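You operate a simulated robot arm through the tools that you are given. There is no shell and no other tool. Be economical: measure what you need, move in short steps, check, and stop when the job is done.

You run a simulated two-armed robot. Do the job below in one go: nothing can be reset, and whatever is moved stays where it is left.

TASK
Scrub the dust off the drying tray and put the scrubber away.
Fine: hold the tray with the other hand while scrubbing; the scrubber goes in the orange drawer, which ends shut. Set down upright: scrubber. What is to be rubbed or washed off counts as gone when no trace of it is left.

Only the result counts: the job must be done as asked and must still hold three seconds after the hand-in. Knocking over, shifting, dropping, spilling or breaking anything else fails it.

THE ROBOT
Two 6-joint arms with two-finger parallel grippers on one trunk, on a base that drives. Base frame: it is fixed to the floor where the robot stands at the start and does not move with it; the origin is under the middle of the robot, x ahead of it, y to its left, z up. Units: mm, degrees, N and s.
The left shoulder is at the start at [60, 187, 1047], the right one opposite. With the tool pointing down near the work surface each hand reaches from about 260 to 620 mm from the robot's upright axis, wherever it stands, measured 20 degrees to its own side. Places, roughly: drying tray (38x16x11 cm) [500, -400, 800]; inside of the orange drawer [600, -800, 600]; orange drawer [500, -800, 600]. Payload 1.57 kg a hand.
Tool frame (each hand has its own): the origin (TCP) lies between the finger pads and is the grasp point; the fingertips stand 30 mm ahead of it; z points along the fingers, y is the line along which they close. Largest opening 110 mm; finger width 24, thickness 12; the body of the gripper, 48 by 112 mm, starts 78 mm behind the TCP.
Orientation is that of the tool frame in the base frame, as a unit quaternion [x, y, z, w]. With the fingers straight down and closing along the base's y, the tool's x points along the base's -x, its y along +y and its z along -z.

THE INTERFACE
- The arms move only by the tool arm_command. It takes "left_motion", "right_motion" or both (then of equal length, played together; a hand with none holds still); each is a list of rows, each a list of 3 entries, a list of its own where there are three numbers: the shift along the tool's x, y, z in units of 150 mm (1.0 is 150 mm), then the turn, a rotation vector about the tool's x, y, z in units of 45 degrees (1.0 is 45 degrees), then the opening, from 0 (shut) to 1 (fully open). In form: [[[x, y, z], [wx, wy, wz], grip], ...]. A call has 1 to 12 rows; each row is the pose to reach, as a shift and turn from the pose commanded when the call began, along the tool's axes at that moment. A call with a number of a shift or a turn outside -1 to 1 is refused whole. Each row takes 0.2 s and may step no farther than 50 mm and 8.6 degrees from the row before; otherwise, or with a gripper value out of range, the whole call is refused. Where a pose cannot be reached the arm comes as near as it can. A force on the tool above 60 N (or 10 N above the force at the start of the call, whichever is more), or a blocked arm, ends the call early, and 0.2 s more pass. The fingers move at their own pace (about 153 mm/s each) and stop on an object; they squeeze with about 39 N. The grip force told is the motor's: it shows also when the fingers shut on nothing. Time passes only in rows, and 0.2 s behind the last, so rows that repeat a pose let the fingers close. The reply holds the time, the measured pose of the TCP, the force on the tool along the base axes, the opening and the grip force, in the units named above and with some noise, with the torque about the TCP (base axes, N m) and any sound that the robot's microphone picked up, and new pictures: "pictures" is both (left out), scene, wrist or none (wrist: the cameras of the hands that moved).
- Cameras (640 x 400 px; columns grow to the right, rows downward): "scene" is now at [6.3, -30.5, 1583.5]; the picture's right is [-0.41, -0.91, 0.00], its down [-0.74, 0.33, -0.59] and it looks along [0.54, -0.24, -0.81] (base axes); focal length 250 px, centre (320, 200). "left" rides on the left gripper at [70, -16, -141] in its tool frame; the picture's right is [0.23, 0.97, 0.00], its down [-0.86, 0.20, -0.48] and it looks along [-0.47, 0.11, 0.88] (tool axes); focal length 222 px, centre (320, 200). "right" rides on the right gripper at [70, 16, -141] in its tool frame; the picture's right is [-0.23, 0.97, 0.00], its down [-0.86, -0.20, -0.48] and it looks along [-0.47, -0.11, 0.88] (tool axes); focal length 222 px, centre (320, 200). There is no depth. A picture from a camera that has moved, and an enlarged one, comes with that camera's place and axes in the base frame and with its lens.
- slide_trunk(by): slides the trunk up (or, below 0, down) by that many mm; the arms and the scene camera ride with it, the base frame stays. It gives what a move gives, with no picture.
- steer(legs): drives the robot by 1 to 6 legs, each [ahead, left, turn to the left] in mm, mm and degrees, along the robot's own axes; the way and the turn of a leg run together, so that a leg with both is an arc; at most 1500 mm and 180 degrees a leg. The arms and the cameras ride along, it lands a little off, and it stops where it bumps. It gives what a move gives, and a new picture of the scene camera.
- aim_head(pan, tilt): turns the head with the scene camera to pan (to the left, within 86 degrees either way) and tilt (down, from -29 to 69), counted from straight ahead of the robot. It gives what a move gives, and a new picture of the scene camera.
- zoom(camera, box): a new picture of the part [left, top, right, bottom] of that camera's present view, enlarged. No time passes.
- finish_job(): hands the job in; it is judged then, once.

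Go step by step. Nothing tells you exact positions but the pictures and the camera data: compare them with the known pose of the tool, close in by small moves and look again before you grip or let go. The budget is 120 turns and 260 pictures, counting those below and the enlarged ones. Unless the task says otherwise, let go and move clear before handing in, and close with one line.

The tools are called after "Call:" as a command line: name --argument value ..., lists and objects as JSON in quotes. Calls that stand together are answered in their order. arm_command: Moves the arms, as the interface text tells. Its arguments: {"type":"object","properties":{"left_motion":{"type":"array"},"right_motion":{"type":"array"},"pictures":{"type":"string","enum":["both","scene","wrist","none"]}},"required":[]} The other tools are called the same way: slide_trunk (by) slides the trunk up or down; steer (legs) drives the base; aim_head (pan, tilt) turns the head that bears the scene camera; zoom (camera, box) takes an enlarged picture of a part of a camera's view; finish_job () hands the job in.

At the start:

```text
time_s: 0.0
left_position: [405.8, -12.7, 1063.8]
left_tcp_rot: [0.0, 1.0, 0.0, 0.0]
left_ft_force: [0.3, -0.4, 0.2]
left_wrist_torque: [-0.03, -0.02, 0.02]
left_width: 110.1
left_gripper_force: 0.0
right_position: [263.9, -402.5, 1117.0]
right_tcp_rot: [0.0, 1.0, 0.001, 0.0]
right_ft_force: [0.5, -0.5, -0.1]
right_wrist_torque: [0.0, 0.01, 0.03]
right_width: 109.9
right_gripper_force: 0.0
trunk travel left (down, up): [-675.0, 315.0]
robot x, y, heading: [2.1, -2.4, 0.1]
head pan, tilt: [-24.1, 53.8]
```

scene: 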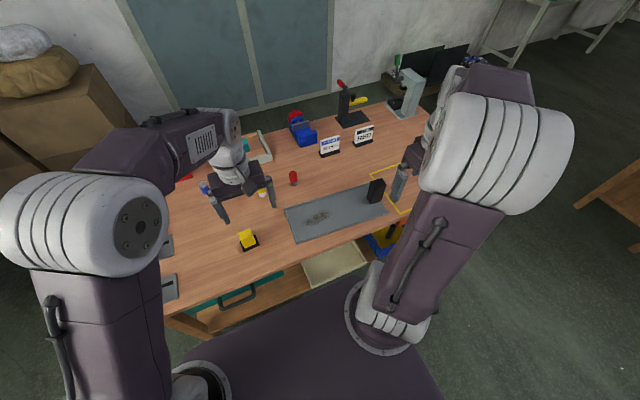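
right: 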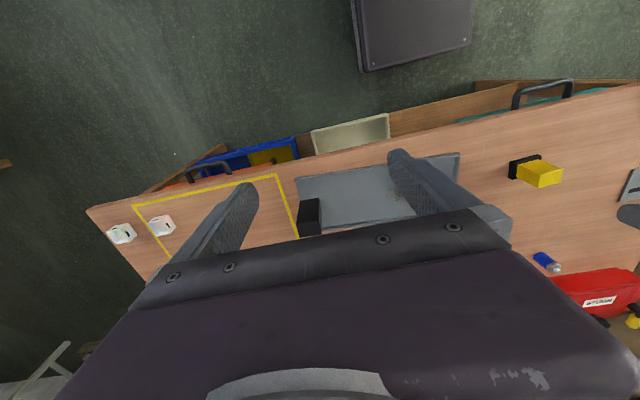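
left: 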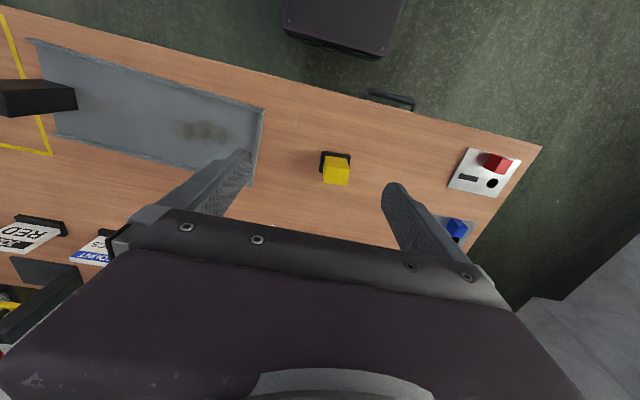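

I see a grey tray with a dust patch, a yellow/black block left of it and a black block at its right end. I'll look closer to tell which is the scrubber and where the drawer is.

Call:
zoom --camera "scene" --box '[220, 130, 440, 290]'

Call:
zoom --camera "left" --box '[0, 0, 360, 225]'

Call:
zoom --camera "right" --box '[80, 80, 600, 260]'

```text
2.50 times, centred on (330, 210) of scene
camera zoom: at [6.3, -30.5, 1583.5], right [-0.41, -0.91, 0.0], down [-0.74, 0.33, -0.59], along [0.54, -0.24, -0.81], focal length 624 px, centre (295, 175)
```

zoom: 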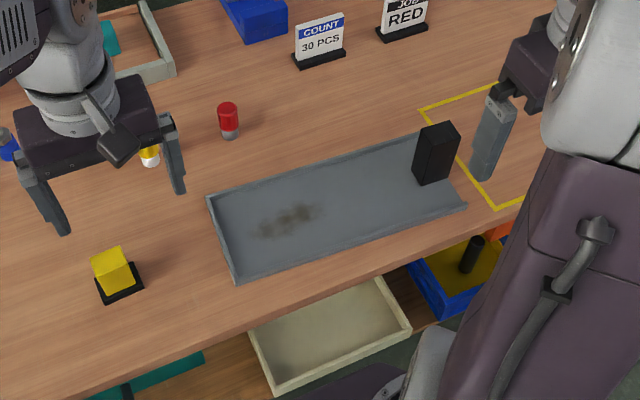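

```text
1.78 times, centred on (180, 112) of left
camera zoom: at [335.7, -28.9, 1206.0], right [-0.23, 0.97, 0.0], down [0.86, 0.2, 0.48], along [0.47, 0.11, -0.88], focal length 395 px, centre (569, 356)
```

zoom: 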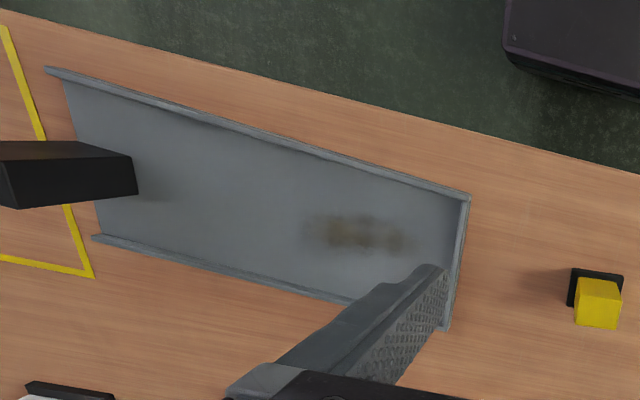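

```text
1.23 times, centred on (340, 170) of right
camera zoom: at [194.8, -386.6, 1257.6], right [0.23, 0.97, 0.0], down [0.86, -0.2, 0.48], along [0.47, -0.11, -0.88], focal length 273 px, centre (295, 237)
```

zoom: 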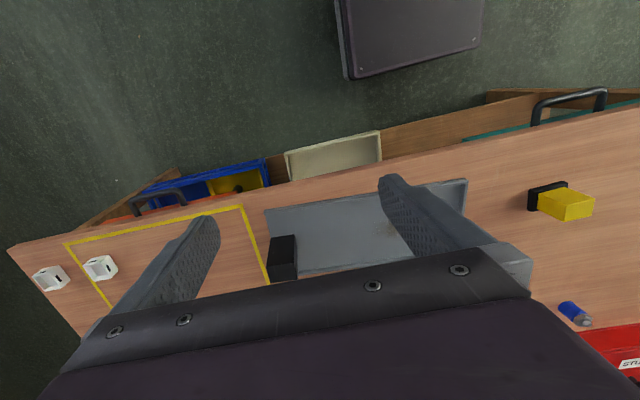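

The black post looks like the tray's grip. I need to check the thing in the blue bin and the yellow/black block, and see the orange drawer.

Call:
zoom --camera "right" --box '[160, 110, 320, 210]'

Call:
zoom --camera "scene" --box '[340, 190, 420, 270]'

Call:
zoom --camera "scene" --box '[215, 215, 279, 255]'

Call:
zoom --camera "left" --box '[280, 120, 520, 270]'

```text
4.00 times, centred on (240, 160) of right
camera zoom: at [194.8, -386.6, 1257.6], right [0.23, 0.97, 0.0], down [0.86, -0.2, 0.48], along [0.47, -0.11, -0.88], focal length 888 px, centre (640, 360)
```

zoom: 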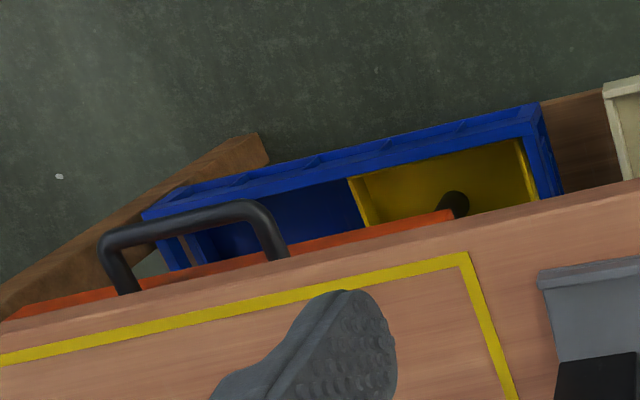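

```text
5.00 times, centred on (380, 230) of scene
camera zoom: at [6.3, -30.5, 1583.5], right [-0.41, -0.91, 0.0], down [-0.74, 0.33, -0.59], along [0.54, -0.24, -0.81], focal length 1247 px, centre (20, 50)
```

zoom: 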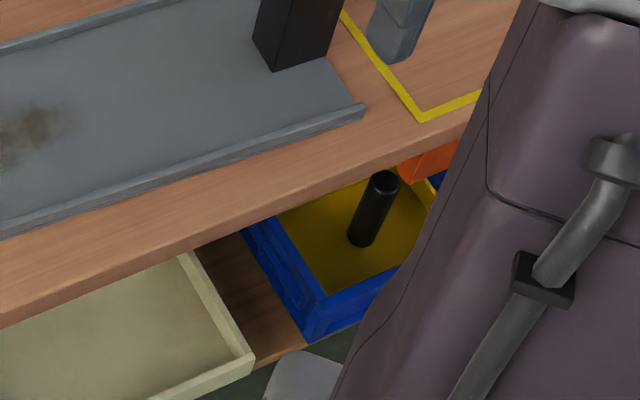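

```text
10.00 times, centred on (247, 235) of scene
camera zoom: at [6.3, -30.5, 1583.5], right [-0.41, -0.91, 0.0], down [-0.74, 0.33, -0.59], along [0.54, -0.24, -0.81], focal length 2495 px, centre (1050, -150)
```

zoom: 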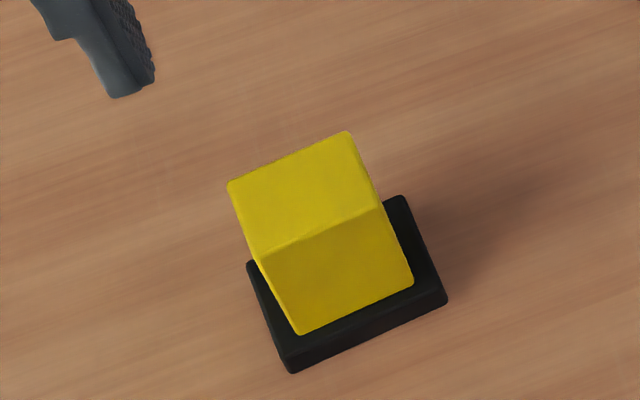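

```text
2.67 times, centred on (400, 195) of left
camera zoom: at [335.7, -28.9, 1206.0], right [-0.23, 0.97, 0.0], down [0.86, 0.2, 0.48], along [0.47, 0.11, -0.88], focal length 592 px, centre (107, 213)
```

zoom: 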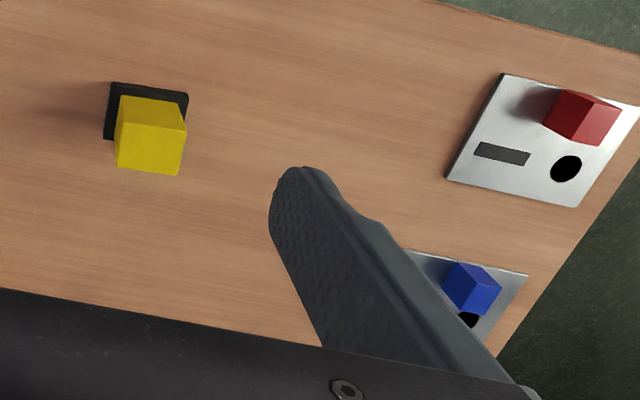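

The scrubber seems to be the yellow-handled block on a black pad at about (475, 36, 765). The tray runs from y -125 to -490, with its black post near (455, -465). I'll shift the base right so the left hand can scrub while the right holds the post.

Call:
steer --legs '[[0, -230, 0]]'

```text
time_s: 1.7
left_position: [406.8, -234.4, 1064.6]
left_tcp_rot: [-0.002, 1.0, 0.0, 0.0]
left_ft_force: [0.3, -0.4, 0.0]
left_wrist_torque: [0.01, 0.02, 0.0]
left_width: 110.1
left_gripper_force: 0.1
right_position: [265.3, -626.3, 1116.6]
right_tcp_rot: [-0.001, 1.0, 0.0, 0.0]
right_ft_force: [-0.4, 0.2, 0.4]
right_wrist_torque: [0.05, 0.0, 0.02]
right_width: 109.8
right_gripper_force: 0.0
trunk travel left (down, up): [-675.0, 315.0]
robot x, y, heading: [-0.5, -226.2, 0.1]
head pan, tilt: [-24.1, 53.8]
camera scene: at [6.7, -254.9, 1583.5], right [-0.41, -0.91, 0.0], down [-0.74, 0.33, -0.59], along [0.54, -0.24, -0.81], focal length 250 px, centre (320, 200)
```

scene: 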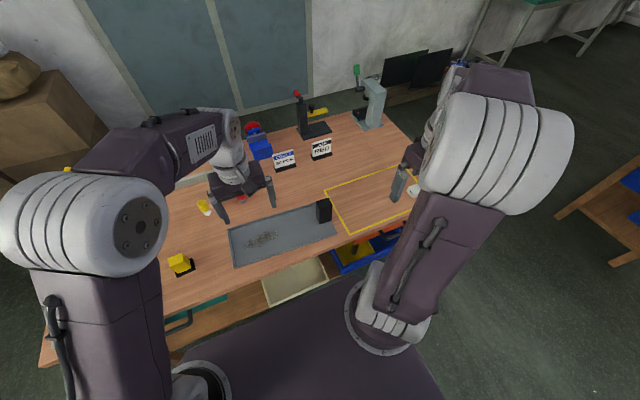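

Moving the left hand toward the scrubber and the right one toward the tray's post, both high.

Call:
arm_command --left_motion '[[[-0.067, 0.233, 0.1], [0, 0, 0], 1], [[-0.133, 0.467, 0.2], [0, 0, 0], 1], [[-0.2, 0.7, 0.3], [0, 0, 0], 1], [[-0.267, 0.933, 0.4], [0, 0, 0], 1]]' --right_motion '[[[-0.2, 0.17, 0], [0, 0, 0], 1], [[-0.4, 0.34, 0], [0, 0, 0], 1], [[-0.6, 0.51, 0], [0, 0, 0], 1], [[-0.8, 0.68, 0], [0, 0, 0], 1]]' --pictures "wrist"

```text
time_s: 2.7
left_position: [445.1, -92.9, 1001.3]
left_tcp_rot: [0.0, 1.0, -0.001, 0.0]
left_ft_force: [-0.3, 0.2, 0.4]
left_wrist_torque: [0.0, 0.0, 0.0]
left_width: 109.9
left_gripper_force: 0.0
right_position: [386.6, -523.9, 1118.4]
right_tcp_rot: [-0.001, 1.0, -0.002, -0.001]
right_ft_force: [-0.2, -0.4, -0.2]
right_wrist_torque: [-0.03, 0.04, 0.0]
right_width: 109.9
right_gripper_force: 0.1
trunk travel left (down, up): [-675.0, 315.0]
robot x, y, heading: [1.2, -227.1, -0.1]
head pan, tilt: [-24.1, 53.8]
camera right: at [316.9, -507.0, 1258.8], right [0.23, 0.97, 0.0], down [0.86, -0.2, 0.48], along [0.46, -0.11, -0.88], focal length 222 px, centre (320, 200)
camera left: at [375.8, -110.2, 1143.4], right [-0.23, 0.97, 0.0], down [0.86, 0.2, 0.48], along [0.46, 0.11, -0.88], focal length 222 px, centre (320, 200)
```

right: 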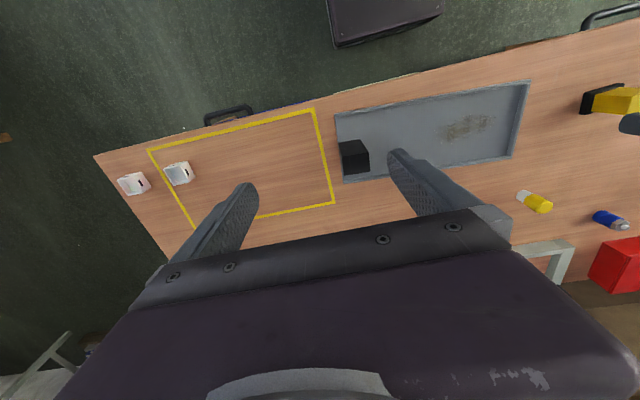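
left: 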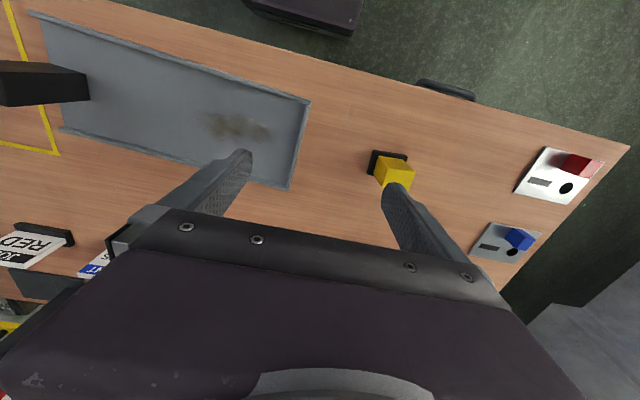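

Call:
arm_command --left_motion '[[[-0.05, 0.22, 0.13], [0, 0, 0], 1], [[-0.1, 0.44, 0.26], [0, 0, 0], 1], [[-0.15, 0.66, 0.4], [0, 0, 0], 1], [[-0.2, 0.873, 0.54], [0, 0, 0], 1]]' --right_motion '[[[-0.1, 0.09, 0.1], [0, 0, 0], 1], [[-0.2, 0.18, 0.2], [0, 0, 0], 1], [[-0.3, 0.27, 0.32], [0, 0, 0], 1], [[-0.4, 0.36, 0.45], [0, 0, 0], 1]]' --pictures "both"

```text
time_s: 3.7
left_position: [477.0, 38.2, 920.6]
left_tcp_rot: [0.0, 1.0, -0.002, -0.002]
left_ft_force: [0.4, -1.0, 0.1]
left_wrist_torque: [-0.01, 0.04, 0.01]
left_width: 109.8
left_gripper_force: 0.2
right_position: [448.0, -469.8, 1048.2]
right_tcp_rot: [-0.001, 1.0, -0.001, 0.0]
right_ft_force: [0.3, -0.1, 0.1]
right_wrist_torque: [-0.02, 0.04, 0.0]
right_width: 110.2
right_gripper_force: 0.0
trunk travel left (down, up): [-675.0, 315.0]
robot x, y, heading: [4.3, -221.5, -0.0]
head pan, tilt: [-24.1, 53.8]
camera scene: at [9.7, -253.0, 1583.5], right [-0.41, -0.91, 0.0], down [-0.74, 0.33, -0.59], along [0.54, -0.24, -0.81], focal length 250 px, centre (320, 200)
camera right: at [378.4, -453.5, 1189.7], right [0.23, 0.97, 0.0], down [0.86, -0.2, 0.48], along [0.46, -0.11, -0.88], focal length 222 px, centre (320, 200)
camera left: at [407.9, 19.9, 1063.4], right [-0.23, 0.97, 0.0], down [0.86, 0.2, 0.48], along [0.46, 0.11, -0.88], focal length 222 px, centre (320, 200)
```

scene: 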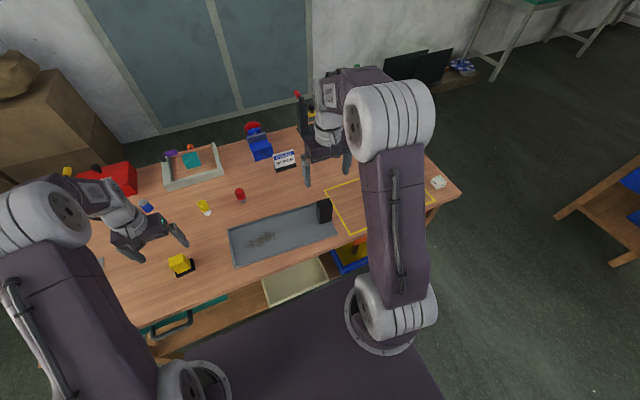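
right: 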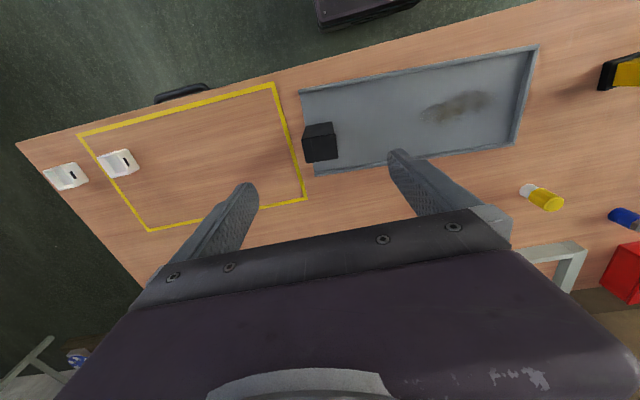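
left: 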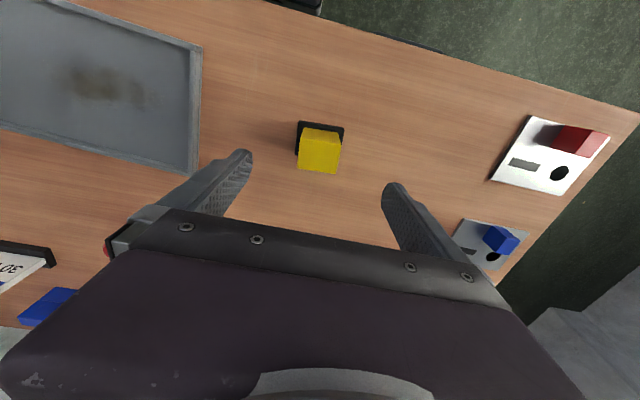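

Call:
zoom --camera "left" --box '[260, 95, 380, 195]'

Call:
zoom --camera "right" --box '[270, 40, 590, 200]'

```text
4.00 times, centred on (320, 145) of left
camera zoom: at [407.9, 19.9, 1063.4], right [-0.23, 0.97, 0.0], down [0.86, 0.2, 0.48], along [0.46, 0.11, -0.88], focal length 888 px, centre (320, 420)
```

zoom: 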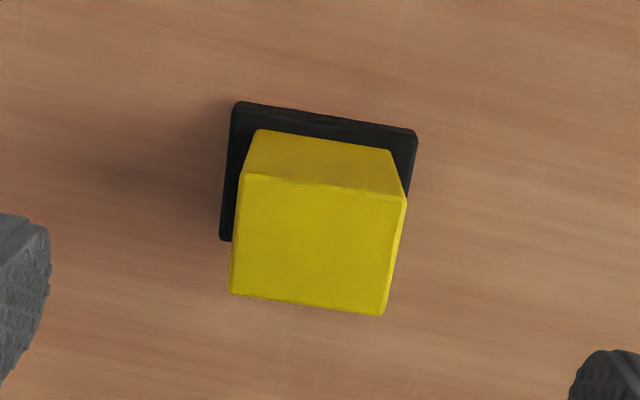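

```text
2.00 times, centred on (430, 120) of right
camera zoom: at [378.4, -453.5, 1189.7], right [0.23, 0.97, 0.0], down [0.86, -0.2, 0.48], along [0.46, -0.11, -0.88], focal length 444 px, centre (100, 360)
```

zoom: 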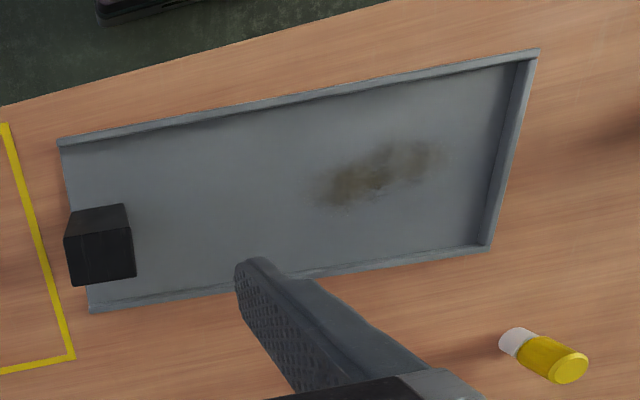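

Scrubber at about (475, 35), turned some 5°, with its handle top near z 838. Post at about (461, -474), top near z 875. I'll lower the left hand and bring the right one partway down.

Call:
arm_command --left_motion '[[[0.0, -0.01, 0.15], [0, 0, -0.06], 1], [[0.01, -0.02, 0.3], [0, 0, -0.12], 1], [[0.01, -0.02, 0.4], [0, 0, -0.12], 1]]' --right_motion '[[[-0.03, -0.01, 0.22], [0, 0, 0.05], 1], [[-0.06, -0.02, 0.44], [0, 0, 0.09], 1], [[-0.08, -0.025, 0.66], [0, 0, 0.09], 1]]' --pictures "wrist"

```text
time_s: 4.5
left_position: [475.3, 30.1, 862.4]
left_tcp_rot: [-0.049, 0.999, 0.0, 0.001]
left_ft_force: [0.7, -1.0, 0.6]
left_wrist_torque: [0.01, 0.05, 0.01]
left_width: 109.9
left_gripper_force: 0.0
right_position: [456.9, -474.9, 946.3]
right_tcp_rot: [0.034, 0.999, -0.001, 0.0]
right_ft_force: [-0.6, 0.0, 0.0]
right_wrist_torque: [0.02, 0.0, -0.01]
right_width: 109.9
right_gripper_force: 0.0
trunk travel left (down, up): [-675.0, 315.0]
robot x, y, heading: [1.3, -226.8, 0.1]
head pan, tilt: [-24.1, 53.8]
camera right: at [389.2, -452.9, 1088.6], right [0.29, 0.96, 0.0], down [0.84, -0.26, 0.48], along [0.46, -0.14, -0.88], focal length 222 px, centre (320, 200)
camera left: at [406.9, 7.9, 1004.0], right [-0.32, 0.95, 0.0], down [0.83, 0.28, 0.48], along [0.45, 0.15, -0.88], focal length 222 px, centre (320, 200)
```

right: 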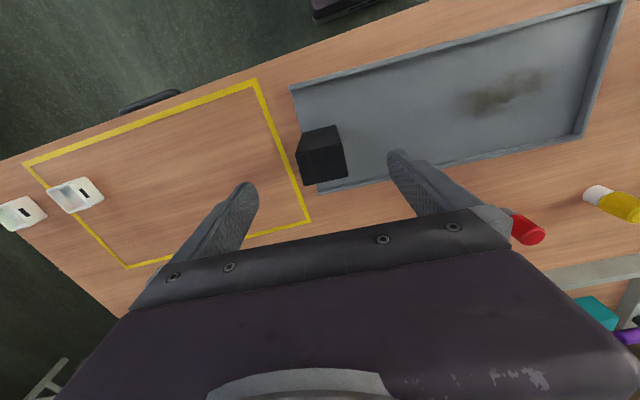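
left: 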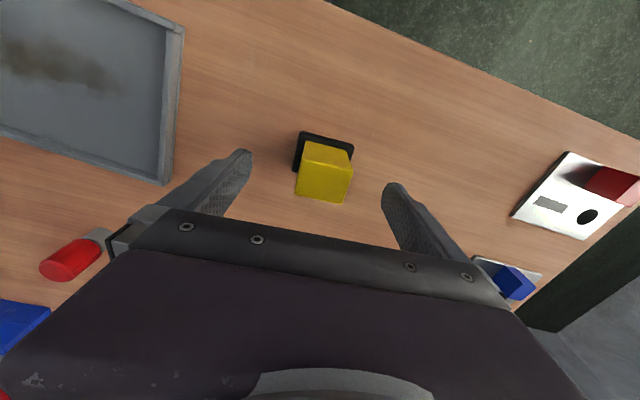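

Both line up. Descending: left to grip the handle, right around the post.

Call:
arm_command --left_motion '[[[-0.01, 0.03, 0.1], [0, 0, 0], 1], [[-0.01, 0.03, 0.2], [0, 0, 0], 1], [[-0.01, 0.03, 0.27], [0, 0, 0], 1]]' --right_motion '[[[-0.01, 0.02, 0.25], [0, 0, 0], 1], [[-0.01, 0.02, 0.5], [0, 0, 0], 1], [[-0.01, 0.02, 0.72], [0, 0, 0], 1]]' --pictures "wrist"

```text
time_s: 5.3
left_position: [474.7, 36.0, 822.2]
left_tcp_rot: [-0.048, 0.999, 0.0, -0.001]
left_ft_force: [0.4, -0.5, -0.1]
left_wrist_torque: [0.01, 0.02, -0.03]
left_width: 110.0
left_gripper_force: 0.0
right_position: [459.4, -472.2, 839.7]
right_tcp_rot: [0.034, 0.999, -0.001, 0.001]
right_ft_force: [-0.1, 0.2, 0.0]
right_wrist_torque: [0.02, -0.01, -0.02]
right_width: 110.0
right_gripper_force: 0.1
trunk travel left (down, up): [-675.0, 315.0]
robot x, y, heading: [0.3, -226.2, 0.3]
head pan, tilt: [-24.1, 53.8]
camera right: at [392.0, -451.2, 980.4], right [0.29, 0.96, 0.0], down [0.84, -0.26, 0.48], along [0.46, -0.14, -0.88], focal length 222 px, centre (320, 200)
camera left: at [407.1, 12.5, 963.3], right [-0.32, 0.95, 0.0], down [0.83, 0.28, 0.48], along [0.45, 0.15, -0.88], focal length 222 px, centre (320, 200)
```

right: 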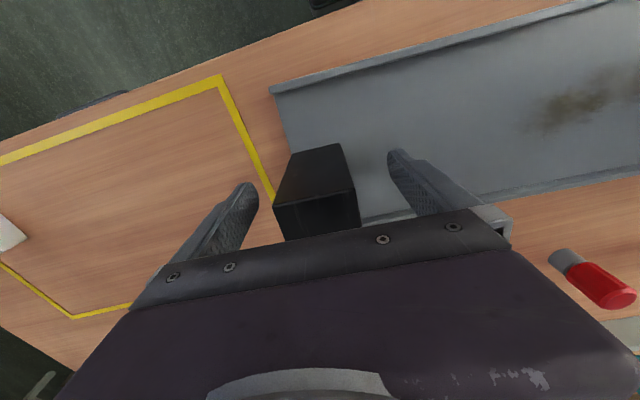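
left: 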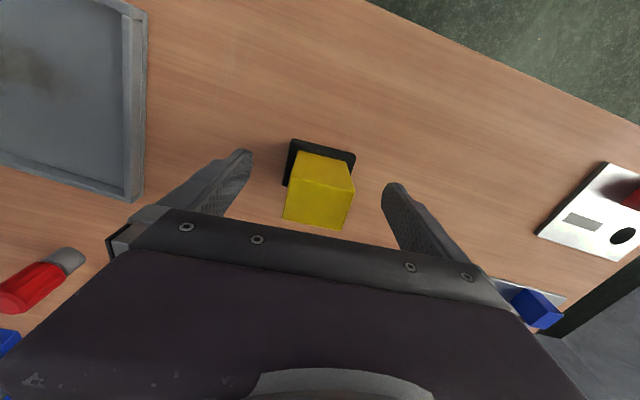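

Both centred. Closing both grippers.

Call:
arm_command --left_motion '[[[0, 0, 0], [0, 0, 0], 0.2], [[0, 0, 0], [0, 0, 0], 0], [[0, 0, 0], [0, 0, 0], 0]]' --right_motion '[[[0, 0, 0], [0, 0, 0], 0.5], [[0, 0, 0], [0, 0, 0], 0.2], [[0, 0, 0], [0, 0, 0], 0]]' --pictures "wrist"

```text
time_s: 6.1
left_position: [474.1, 36.5, 822.0]
left_tcp_rot: [-0.047, 0.999, 0.0, 0.0]
left_ft_force: [-0.5, 0.6, 0.3]
left_wrist_torque: [0.04, 0.03, -0.02]
left_width: 43.3
left_gripper_force: 39.5
right_position: [460.4, -471.8, 839.4]
right_tcp_rot: [0.035, 0.999, -0.001, 0.0]
right_ft_force: [-0.2, 0.3, -0.2]
right_wrist_torque: [-0.04, -0.09, 0.06]
right_width: 49.4
right_gripper_force: 38.7
trunk travel left (down, up): [-675.0, 315.0]
robot x, y, heading: [-2.9, -225.6, 0.3]
head pan, tilt: [-24.1, 53.8]
camera right: at [391.4, -451.1, 981.0], right [0.29, 0.96, 0.0], down [0.84, -0.26, 0.48], along [0.46, -0.14, -0.88], focal length 222 px, centre (320, 200)
camera left: at [406.5, 12.6, 963.7], right [-0.32, 0.95, 0.0], down [0.83, 0.28, 0.48], along [0.45, 0.15, -0.88], focal length 222 px, centre (320, 200)
```

right: 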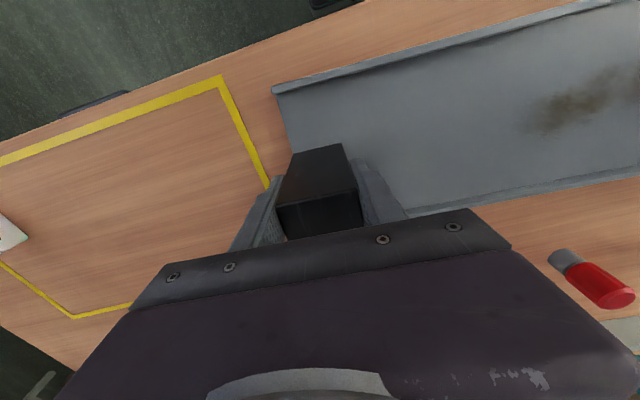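
left: 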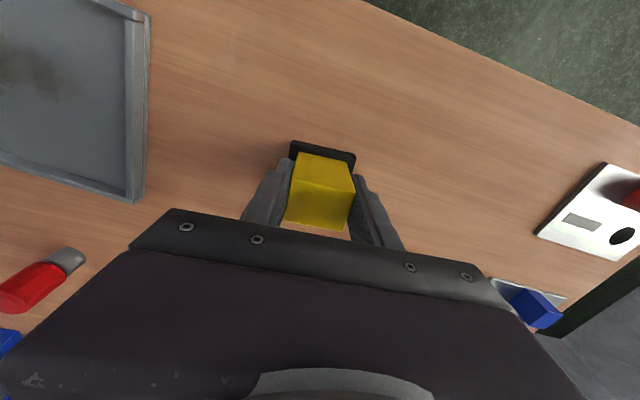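

Both are gripped (43 mm handle, 49 mm post). Lifting the scrubber and carrying it toward the dust.

Call:
arm_command --left_motion '[[[0, 0, -0.2], [0, 0, 0], 0], [[0, 0, -0.4], [0, 0, 0.05], 0], [[0.024, -0.25, -0.4], [0, 0, 0.1], 0], [[0.047, -0.5, -0.4], [0, 0, 0.15], 0], [[0.07, -0.75, -0.4], [0, 0, 0.21], 0], [[0.094, -0.995, -0.4], [0, 0, 0.21], 0]]' --pictures "wrist"

```text
time_s: 7.5
left_position: [474.1, -114.1, 884.2]
left_tcp_rot: [0.034, 0.999, 0.0, 0.0]
left_ft_force: [-1.2, 0.0, -0.5]
left_wrist_torque: [0.03, -0.03, -0.03]
left_width: 0.0
left_gripper_force: 21.6
right_position: [460.0, -471.1, 839.9]
right_tcp_rot: [0.033, 0.999, 0.0, 0.0]
right_ft_force: [0.5, 0.2, 0.5]
right_wrist_torque: [-0.27, -0.07, 0.02]
right_width: 49.7
right_gripper_force: 39.2
trunk travel left (down, up): [-675.0, 315.0]
robot x, y, heading: [-1.0, -225.2, 0.1]
head pan, tilt: [-24.1, 53.8]
camera left: at [402.9, -126.1, 1025.7], right [-0.16, 0.99, 0.0], down [0.87, 0.14, 0.48], along [0.47, 0.08, -0.88], focal length 222 px, centre (320, 200)
```

left: 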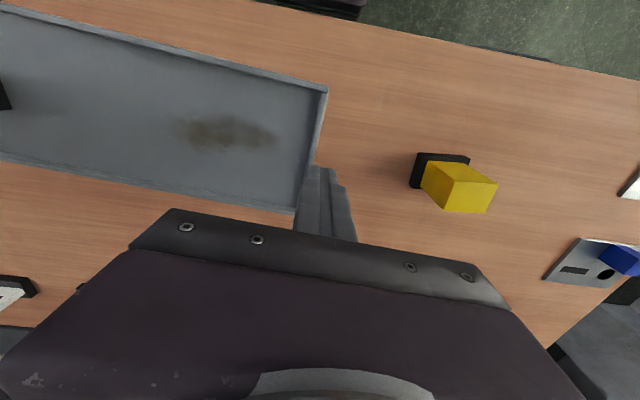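

The gripper slid off and the yellow block hasn't budged, so it's probably fixed and not the scrubber. I'll look at other candidates: the caddy at the back left and the blue bin.

Call:
aim_head --pan 0 --tilt 50

Call:
zoom --camera "right" --box '[480, 200, 640, 320]'

```text
time_s: 8.4
left_position: [473.4, -112.2, 883.3]
left_tcp_rot: [0.033, 0.999, 0.0, 0.0]
left_ft_force: [0.5, 0.2, -0.2]
left_wrist_torque: [0.03, 0.03, -0.03]
left_width: 0.1
left_gripper_force: 21.1
right_position: [459.7, -472.2, 839.7]
right_tcp_rot: [0.035, 0.999, 0.0, 0.0]
right_ft_force: [0.2, 0.2, -0.6]
right_wrist_torque: [0.0, -0.07, 0.08]
right_width: 49.5
right_gripper_force: 39.1
trunk travel left (down, up): [-675.0, 315.0]
robot x, y, heading: [-2.4, -223.8, 0.2]
head pan, tilt: [0.0, 50.0]
camera scene: at [16.8, -225.6, 1588.5], right [0.0, -1.0, 0.0], down [-0.77, 0.0, -0.64], along [0.64, 0.0, -0.77], focal length 250 px, centre (320, 200)
```

scene: 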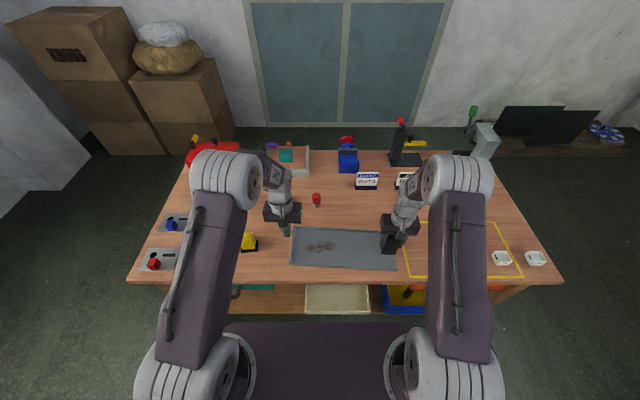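

```text
3.33 times, centred on (560, 260) of right
camera zoom: at [391.5, -451.1, 981.0], right [0.29, 0.96, 0.0], down [0.84, -0.26, 0.48], along [0.46, -0.14, -0.88], focal length 740 px, centre (-480, 0)
```

zoom: 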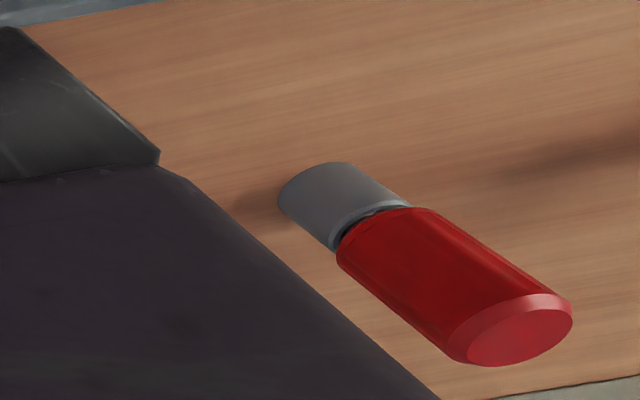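

Call:
zoom --camera "scene" --box '[170, 120, 330, 220]'

Call:
zoom --camera "scene" --box '[330, 100, 490, 200]'

Call:
zoom --camera "scene" --box '[370, 250, 450, 320]'

Call:
zoom --camera "scene" --box '[220, 210, 300, 270]'

```text
4.00 times, centred on (250, 170) of scene
camera zoom: at [16.8, -225.6, 1588.5], right [0.0, -1.0, 0.0], down [-0.77, 0.0, -0.64], along [0.64, 0.0, -0.77], focal length 998 px, centre (600, 320)
```

zoom: 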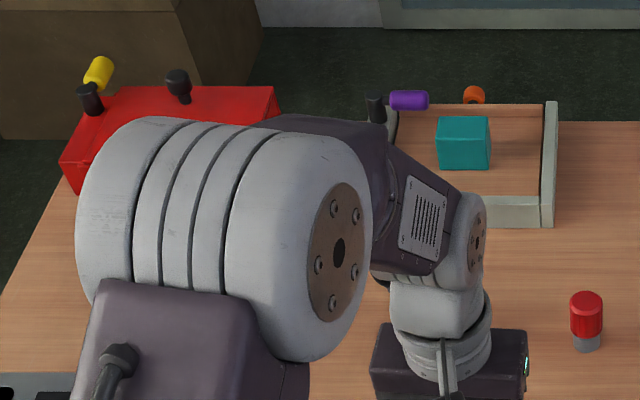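

```text
4.00 times, centred on (410, 150) of scene
camera zoom: at [16.8, -225.6, 1588.5], right [0.0, -1.0, 0.0], down [-0.77, 0.0, -0.64], along [0.64, 0.0, -0.77], focal length 998 px, centre (-40, 400)
```

zoom: 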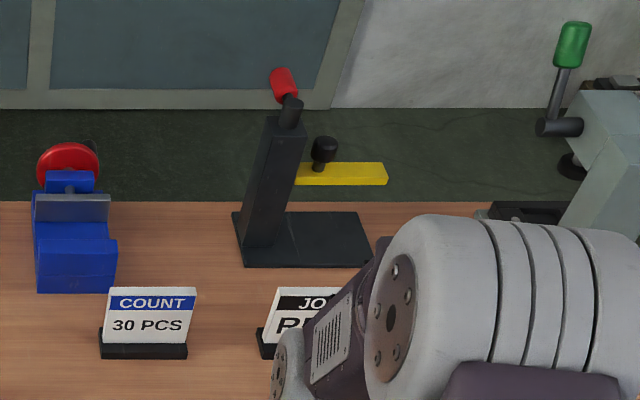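

```text
5.71 times, centred on (410, 285) of scene
camera zoom: at [16.8, -225.6, 1588.5], right [0.0, -1.0, 0.0], down [-0.77, 0.0, -0.64], along [0.64, 0.0, -0.77], focal length 1426 px, centre (-194, -286)
```

zoom: 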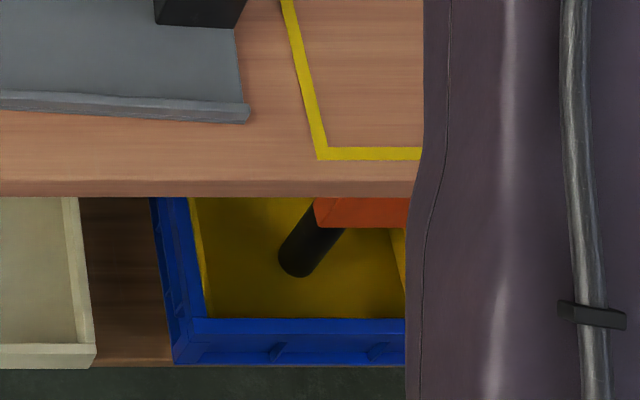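

```text
6.67 times, centred on (260, 240) of scene
camera zoom: at [16.8, -225.6, 1588.5], right [0.0, -1.0, 0.0], down [-0.77, 0.0, -0.64], along [0.64, 0.0, -0.77], focal length 1663 px, centre (720, -67)
```

zoom: 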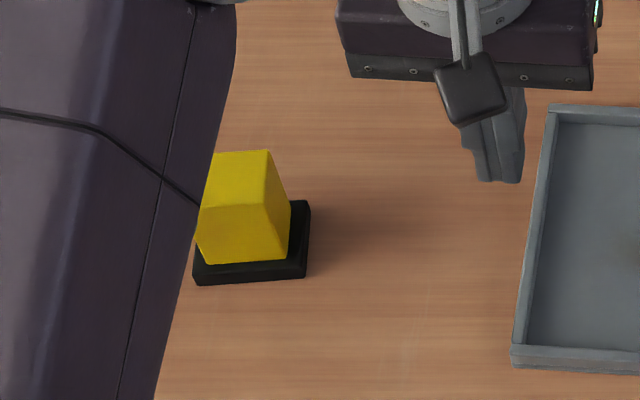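

To settle whether the yellow block is fixed, I'll regrip it, pull up a few millimetres and read the force.

Call:
arm_command --left_motion '[[[0.018, 0.25, 0], [0, 0, 0], 1], [[0.035, 0.5, 0], [0, 0, -0.1], 1], [[0.053, 0.75, 0], [0, 0, -0.21], 1], [[0.07, 0.99, 0], [0, 0, -0.21], 1], [[0.07, 0.99, 0.2], [0, 0, -0.21], 1], [[0.07, 0.99, 0.43], [0, 0, -0.21], 1], [[0.07, 0.99, 0.43], [0, 0, -0.21], 0], [[0.07, 0.99, 0.43], [0, 0, -0.21], 0], [[0.07, 0.99, 0.43], [0, 0, -0.21], 0], [[0.07, 0.99, 0.4], [0, 0, -0.21], 0]]' --pictures "wrist"

```text
time_s: 10.6
left_position: [475.4, 35.2, 824.1]
left_tcp_rot: [-0.048, 0.999, 0.0, 0.0]
left_ft_force: [0.5, 0.0, -1.3]
left_wrist_torque: [0.02, -0.02, 0.03]
left_width: 43.4
left_gripper_force: 38.8
right_position: [460.5, -472.6, 839.8]
right_tcp_rot: [0.034, 0.999, 0.0, -0.001]
right_ft_force: [1.0, 0.1, 0.3]
right_wrist_torque: [-0.01, -0.05, 0.1]
right_width: 49.8
right_gripper_force: 39.0
trunk travel left (down, up): [-675.0, 315.0]
robot x, y, heading: [-0.2, -227.8, 0.2]
head pan, tilt: [0.0, 50.0]
camera left: at [406.9, 12.0, 965.4], right [-0.32, 0.95, 0.0], down [0.83, 0.28, 0.48], along [0.45, 0.15, -0.88], focal length 222 px, centre (320, 200)
```

left: 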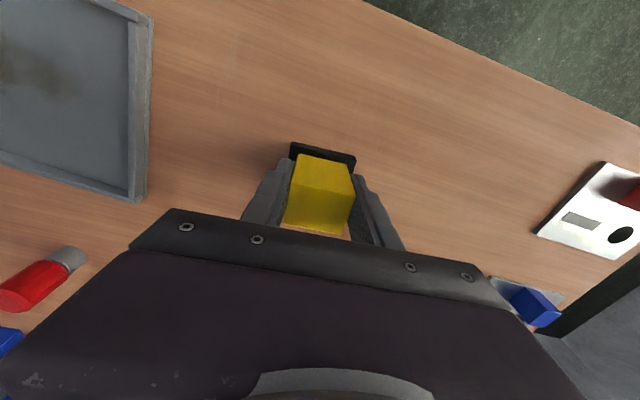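

The force reads only about 1 N down, so it may have come up. Lifting slowly to check.

Call:
arm_command --left_motion '[[[0, 0, -0.03], [0, 0, 0], 0], [[0, 0, -0.06], [0, 0, 0], 0], [[0, 0, -0.1], [0, 0, 0], 0]]' --pictures "both"

```text
time_s: 11.4
left_position: [475.0, 34.5, 839.1]
left_tcp_rot: [-0.048, 0.999, -0.001, 0.0]
left_ft_force: [-0.3, 0.2, -0.9]
left_wrist_torque: [0.02, 0.0, 0.01]
left_width: 43.4
left_gripper_force: 38.4
right_position: [460.8, -472.5, 839.9]
right_tcp_rot: [0.034, 0.999, -0.001, 0.0]
right_ft_force: [-0.1, -0.1, 0.5]
right_wrist_torque: [0.06, -0.08, 0.08]
right_width: 49.9
right_gripper_force: 39.1
trunk travel left (down, up): [-675.0, 315.0]
robot x, y, heading: [-0.2, -223.8, 0.3]
head pan, tilt: [0.0, 50.0]
camera scene: at [16.9, -225.5, 1588.5], right [0.0, -1.0, 0.0], down [-0.77, 0.0, -0.64], along [0.64, 0.0, -0.77], focal length 250 px, centre (320, 200)
camera left: at [407.1, 11.5, 980.1], right [-0.32, 0.95, 0.0], down [0.83, 0.28, 0.48], along [0.45, 0.15, -0.88], focal length 222 px, centre (320, 200)
```

scene: 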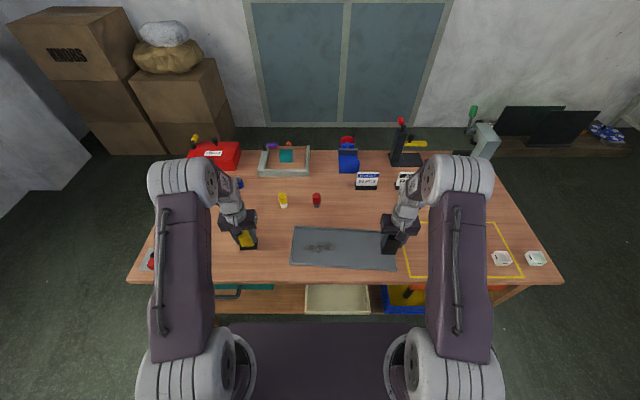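
left: 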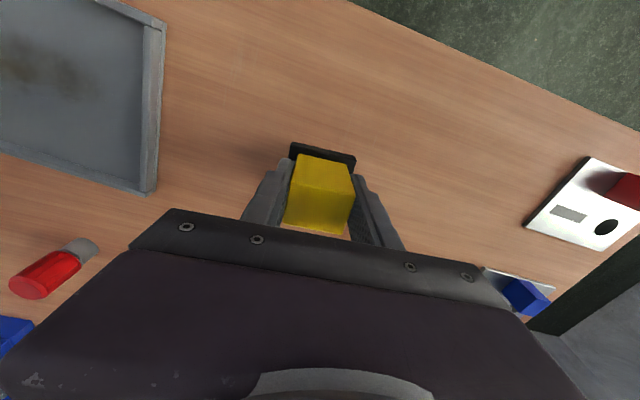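

It is in hand now: the block stays fixed in the wrist view while the background moves. I'll carry it gently to the dust.

Call:
arm_command --left_motion '[[[0, 0, -0.05], [0, 0, 0], 0], [[0, 0, -0.1], [0, 0, 0], 0], [[0.009, -0.1, -0.12], [0, 0, 0.03], 0], [[0.019, -0.2, -0.12], [0, 0, 0.06], 0], [[0.028, -0.3, -0.12], [0, 0, 0.1], 0], [[0.038, -0.4, -0.12], [0, 0, 0.14], 0], [[0.047, -0.5, -0.12], [0, 0, 0.18], 0], [[0.057, -0.6, -0.12], [0, 0, 0.21], 0], [[0.066, -0.7, -0.12], [0, 0, 0.21], 0], [[0.075, -0.8, -0.12], [0, 0, 0.21], 0], [[0.085, -0.9, -0.12], [0, 0, 0.21], 0]]' --pictures "wrist"

```text
time_s: 13.8
left_position: [476.1, -99.2, 856.8]
left_tcp_rot: [0.033, 0.999, 0.0, -0.001]
left_ft_force: [0.2, 0.5, -0.6]
left_wrist_torque: [0.01, -0.01, 0.02]
left_width: 43.3
left_gripper_force: 38.6
right_position: [460.3, -472.6, 839.5]
right_tcp_rot: [0.034, 0.999, 0.0, 0.0]
right_ft_force: [-0.1, -0.8, -0.8]
right_wrist_torque: [-0.24, 0.0, -0.01]
right_width: 49.4
right_gripper_force: 38.8
trunk travel left (down, up): [-675.0, 315.0]
robot x, y, heading: [-1.5, -225.9, 0.2]
head pan, tilt: [0.0, 50.0]
camera left: at [404.8, -112.2, 997.3], right [-0.16, 0.99, 0.0], down [0.87, 0.14, 0.48], along [0.47, 0.08, -0.88], focal length 222 px, centre (320, 200)
```

left: 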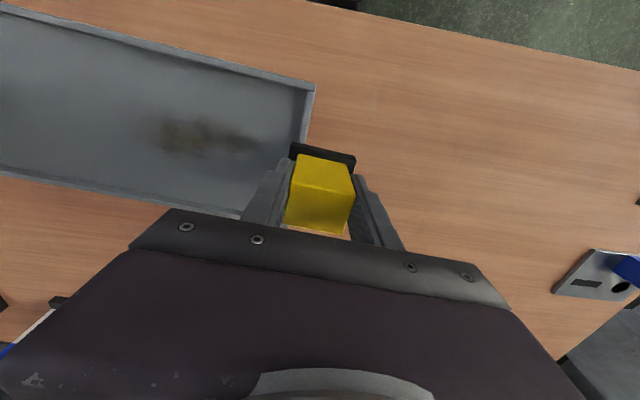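

Dust spans about x 458–496, y -281 to -164. Moving over its left end, then down near the tray floor.

Call:
arm_command --left_motion '[[[-0.012, -0.12, 0], [0, 0, 0], 0], [[-0.023, -0.24, 0], [0, 0, 0], 0], [[-0.035, -0.36, 0], [0, 0, 0], 0], [[-0.046, -0.47, 0], [0, 0, 0], 0], [[-0.046, -0.47, 0.1], [0, 0, 0], 0], [[-0.046, -0.47, 0.18], [0, 0, 0], 0]]' --pictures "wrist"

```text
time_s: 15.2
left_position: [478.0, -170.9, 829.4]
left_tcp_rot: [0.034, 0.999, 0.0, 0.0]
left_ft_force: [-0.7, -0.1, -0.9]
left_wrist_torque: [-0.01, 0.02, 0.01]
left_width: 43.2
left_gripper_force: 39.3
right_position: [460.2, -471.3, 839.5]
right_tcp_rot: [0.034, 0.999, -0.001, 0.0]
right_ft_force: [-0.7, -0.2, 0.9]
right_wrist_torque: [0.05, -0.09, 0.01]
right_width: 49.6
right_gripper_force: 38.8
trunk travel left (down, up): [-675.0, 315.0]
robot x, y, heading: [3.9, -227.0, 0.4]
head pan, tilt: [0.0, 50.0]
camera left: at [407.3, -183.1, 970.4], right [-0.16, 0.99, 0.0], down [0.87, 0.14, 0.48], along [0.47, 0.08, -0.88], focal length 222 px, centre (320, 200)
```

left: 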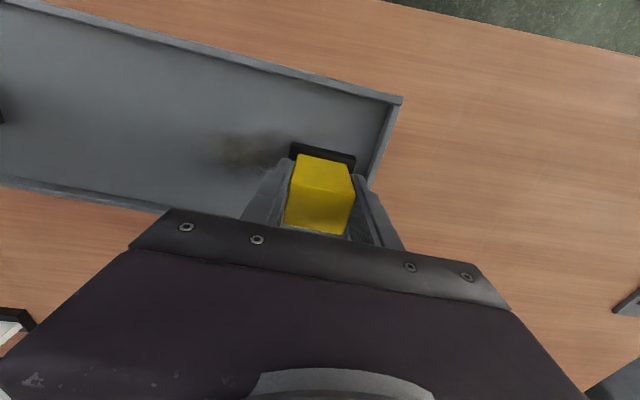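

Call:
arm_command --left_motion '[[[0, 0, 0.013], [0, 0, 0], 0], [[0, 0, 0.027], [0, 0, 0], 0], [[0, 0, 0.04], [0, 0, 0], 0]]' --pictures "none"

```text
time_s: 16.0
left_position: [476.7, -170.5, 825.9]
left_tcp_rot: [0.035, 0.999, -0.001, 0.004]
left_ft_force: [-3.7, 2.8, 30.6]
left_wrist_torque: [-0.04, 0.35, -0.08]
left_width: 43.2
left_gripper_force: 38.9
right_position: [458.4, -472.2, 840.8]
right_tcp_rot: [0.035, 0.999, 0.0, 0.0]
right_ft_force: [2.6, 0.3, -7.5]
right_wrist_torque: [-0.87, 0.61, -0.7]
right_width: 49.4
right_gripper_force: 39.1
trunk travel left (down, up): [-675.0, 315.0]
robot x, y, heading: [-1.9, -225.4, 0.1]
head pan, tilt: [0.0, 50.0]
```

Contact at z about 826 with 30 N. I'll ease off to about 10 N and stroke along the tray.

Call:
arm_command --left_motion '[[[0, 0, -0.011], [0, 0, 0], 0], [[0, -0.16, -0.011], [0, 0, 0], 0], [[0, -0.32, -0.011], [0, 0, 0], 0], [[0, -0.48, -0.011], [0, 0, 0], 0], [[0, -0.64, -0.011], [0, 0, 0], 0], [[0, -0.8, -0.011], [0, 0, 0], 0], [[0.08, -0.8, -0.011], [0, 0, 0], 0], [[0.08, -0.6, -0.011], [0, 0, 0], 0], [[0.08, -0.4, -0.011], [0, 0, 0], 0], [[0.08, -0.2, -0.011], [0, 0, 0], 0], [[0.08, 0.0, -0.011], [0, 0, 0], 0]]' --pictures "wrist"

```text
time_s: 18.4
left_position: [464.9, -170.7, 824.7]
left_tcp_rot: [0.035, 0.999, 0.0, 0.0]
left_ft_force: [-0.4, -4.5, 12.6]
left_wrist_torque: [-0.3, -0.05, -0.04]
left_width: 43.3
left_gripper_force: 38.9
right_position: [459.0, -472.4, 840.1]
right_tcp_rot: [0.034, 0.999, 0.0, 0.0]
right_ft_force: [-0.4, 6.2, -4.6]
right_wrist_torque: [-0.53, 0.38, 0.22]
right_width: 49.5
right_gripper_force: 38.9
trunk travel left (down, up): [-675.0, 315.0]
robot x, y, heading: [-1.3, -222.7, 0.0]
head pan, tilt: [0.0, 50.0]
camera left: at [394.2, -182.3, 967.2], right [-0.16, 0.99, 0.0], down [0.87, 0.14, 0.48], along [0.47, 0.08, -0.88], focal length 222 px, centre (320, 200)
```

left: 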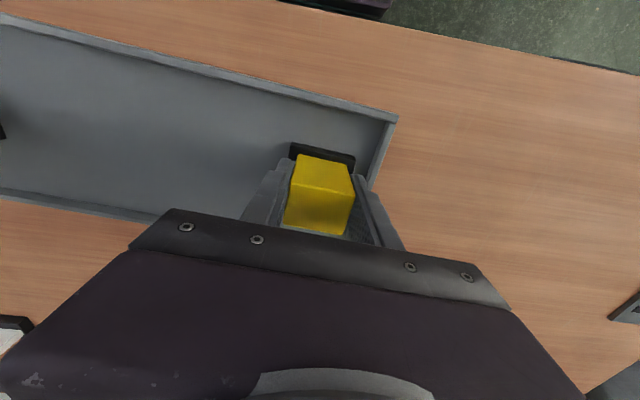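

Most of the dust is gone. A second pass on the far side and beyond both ends follows.

Call:
arm_command --left_motion '[[[-0.1, 0.03, 0], [0, 0, 0], 0], [[-0.2, 0.05, 0], [0, 0, 0], 0], [[-0.2, -0.15, 0], [0, 0, 0], 0], [[-0.2, -0.35, 0], [0, 0, 0], 0], [[-0.2, -0.55, 0], [0, 0, 0], 0], [[-0.2, -0.75, 0], [0, 0, 0], 0], [[-0.2, -0.88, 0], [0, 0, 0], 0], [[-0.08, -0.88, 0], [0, 0, 0], 0], [[-0.08, -0.66, 0], [0, 0, 0], 0], [[-0.08, -0.44, 0], [0, 0, 0], 0], [[-0.08, -0.22, 0], [0, 0, 0], 0], [[-0.08, 0.05, 0], [0, 0, 0], 0]]' --pictures "none"

Call:
arm_command --left_motion '[[[0.12, 0.0, 0], [0, 0, 0], 0], [[0.12, -0.2, 0], [0, 0, 0], 0], [[0.12, -0.4, 0], [0, 0, 0], 0], [[0.12, -0.6, 0], [0, 0, 0], 0], [[0.12, -0.8, 0], [0, 0, 0], 0], [[0.12, -0.9, 0], [0, 0, 0], 0], [[0.12, -0.9, -0.1], [0, 0, 0], 0], [[0.12, -0.8, -0.25], [0, 0, 0], 0], [[0.12, -0.5, -0.3], [0, 0, 0], 0], [[0.12, -0.25, -0.3], [0, 0, 0], 0], [[0.12, 0.0, -0.3], [0, 0, 0], 0]]' --pictures "both"

```text
time_s: 21.0
left_position: [476.2, -163.0, 825.9]
left_tcp_rot: [0.034, 0.999, 0.001, -0.001]
left_ft_force: [-1.3, -4.2, 11.2]
left_wrist_torque: [-0.33, -0.17, -0.06]
left_width: 43.1
left_gripper_force: 39.2
right_position: [459.2, -472.0, 841.0]
right_tcp_rot: [0.033, 0.999, 0.0, -0.001]
right_ft_force: [-0.3, 5.9, -3.2]
right_wrist_torque: [-0.11, 0.11, 0.28]
right_width: 49.5
right_gripper_force: 39.0
trunk travel left (down, up): [-675.0, 315.0]
robot x, y, heading: [0.0, -224.2, -0.0]
head pan, tilt: [0.0, 50.0]
```

```text
time_s: 23.4
left_position: [459.6, -162.5, 870.1]
left_tcp_rot: [0.033, 0.999, -0.001, 0.0]
left_ft_force: [0.0, -0.5, -0.5]
left_wrist_torque: [-0.04, 0.0, -0.03]
left_width: 43.4
left_gripper_force: 39.0
right_position: [461.0, -472.0, 840.2]
right_tcp_rot: [0.034, 0.999, 0.0, 0.0]
right_ft_force: [-0.5, 0.5, 0.0]
right_wrist_torque: [0.58, -0.26, -0.07]
right_width: 49.7
right_gripper_force: 39.0
trunk travel left (down, up): [-675.0, 315.0]
robot x, y, heading: [1.3, -224.5, 0.0]
head pan, tilt: [0.0, 50.0]
camera scene: at [16.7, -224.7, 1588.4], right [0.0, -1.0, 0.0], down [-0.77, 0.0, -0.64], along [0.64, 0.0, -0.77], focal length 250 px, centre (320, 200)
camera left: at [388.3, -175.2, 1011.6], right [-0.16, 0.99, 0.0], down [0.87, 0.14, 0.48], along [0.47, 0.08, -0.88], focal length 222 px, centre (320, 200)
```

scene: 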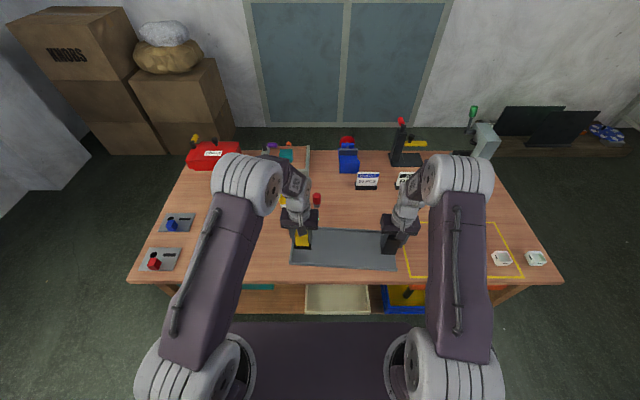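
left: 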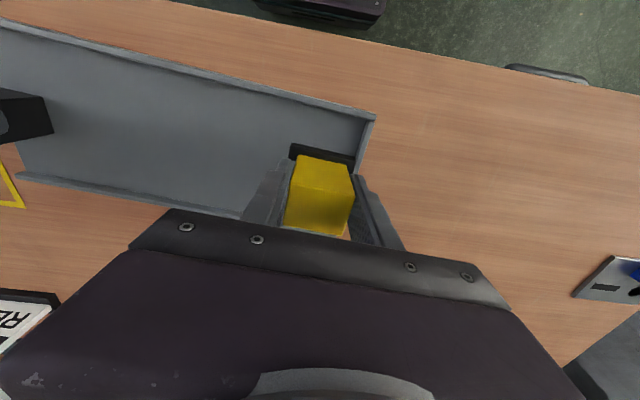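

Lifting the scrubber clear to the left so I can inspect the whole tray floor.

Call:
arm_command --left_motion '[[[0, 0.1, -0.1], [0, 0, 0], 0], [[0, 0.25, -0.2], [0, 0, 0], 0], [[0, 0.4, -0.3], [0, 0, 0], 0], [[0, 0.55, -0.3], [0, 0, 0], 0]]' --pictures "none"

Call:
zoom --camera "scene" --box '[280, 215, 400, 285]'

Call:
zoom --camera "left" --box '[0, 0, 320, 200]'

```text
time_s: 24.4
left_position: [465.3, -77.8, 916.8]
left_tcp_rot: [0.033, 0.999, 0.0, 0.0]
left_ft_force: [-0.1, 0.1, -0.8]
left_wrist_torque: [-0.02, 0.0, -0.02]
left_width: 43.2
left_gripper_force: 39.2
right_position: [459.4, -472.3, 839.7]
right_tcp_rot: [0.033, 0.999, 0.0, 0.0]
right_ft_force: [1.5, 1.0, 2.1]
right_wrist_torque: [0.11, -0.37, -0.08]
right_width: 49.5
right_gripper_force: 38.9
trunk travel left (down, up): [-675.0, 315.0]
robot x, y, heading: [3.4, -223.0, -0.1]
head pan, tilt: [0.0, 50.0]
```

```text
5.33 times, centred on (340, 250) of scene
camera zoom: at [16.6, -224.9, 1588.5], right [0.0, -1.0, 0.0], down [-0.77, 0.0, -0.64], along [0.64, 0.0, -0.77], focal length 1331 px, centre (213, -67)
```

zoom: 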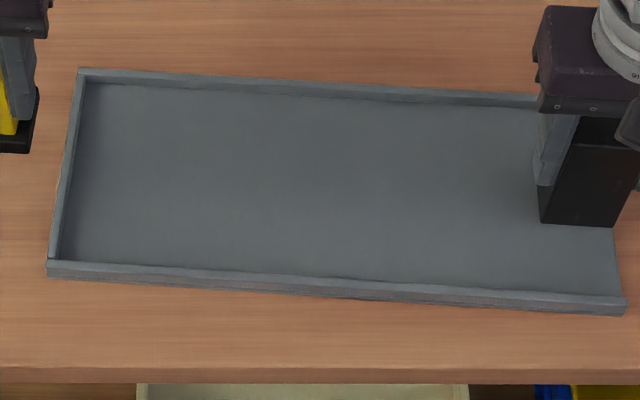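

```text
2.00 times, centred on (160, 100) of left
camera zoom: at [394.4, -91.6, 1057.7], right [-0.16, 0.99, 0.0], down [0.87, 0.14, 0.48], along [0.47, 0.08, -0.88], focal length 444 px, centre (640, 400)
```

zoom: 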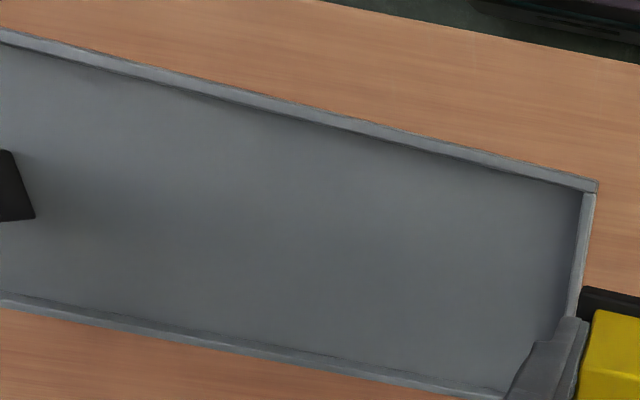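

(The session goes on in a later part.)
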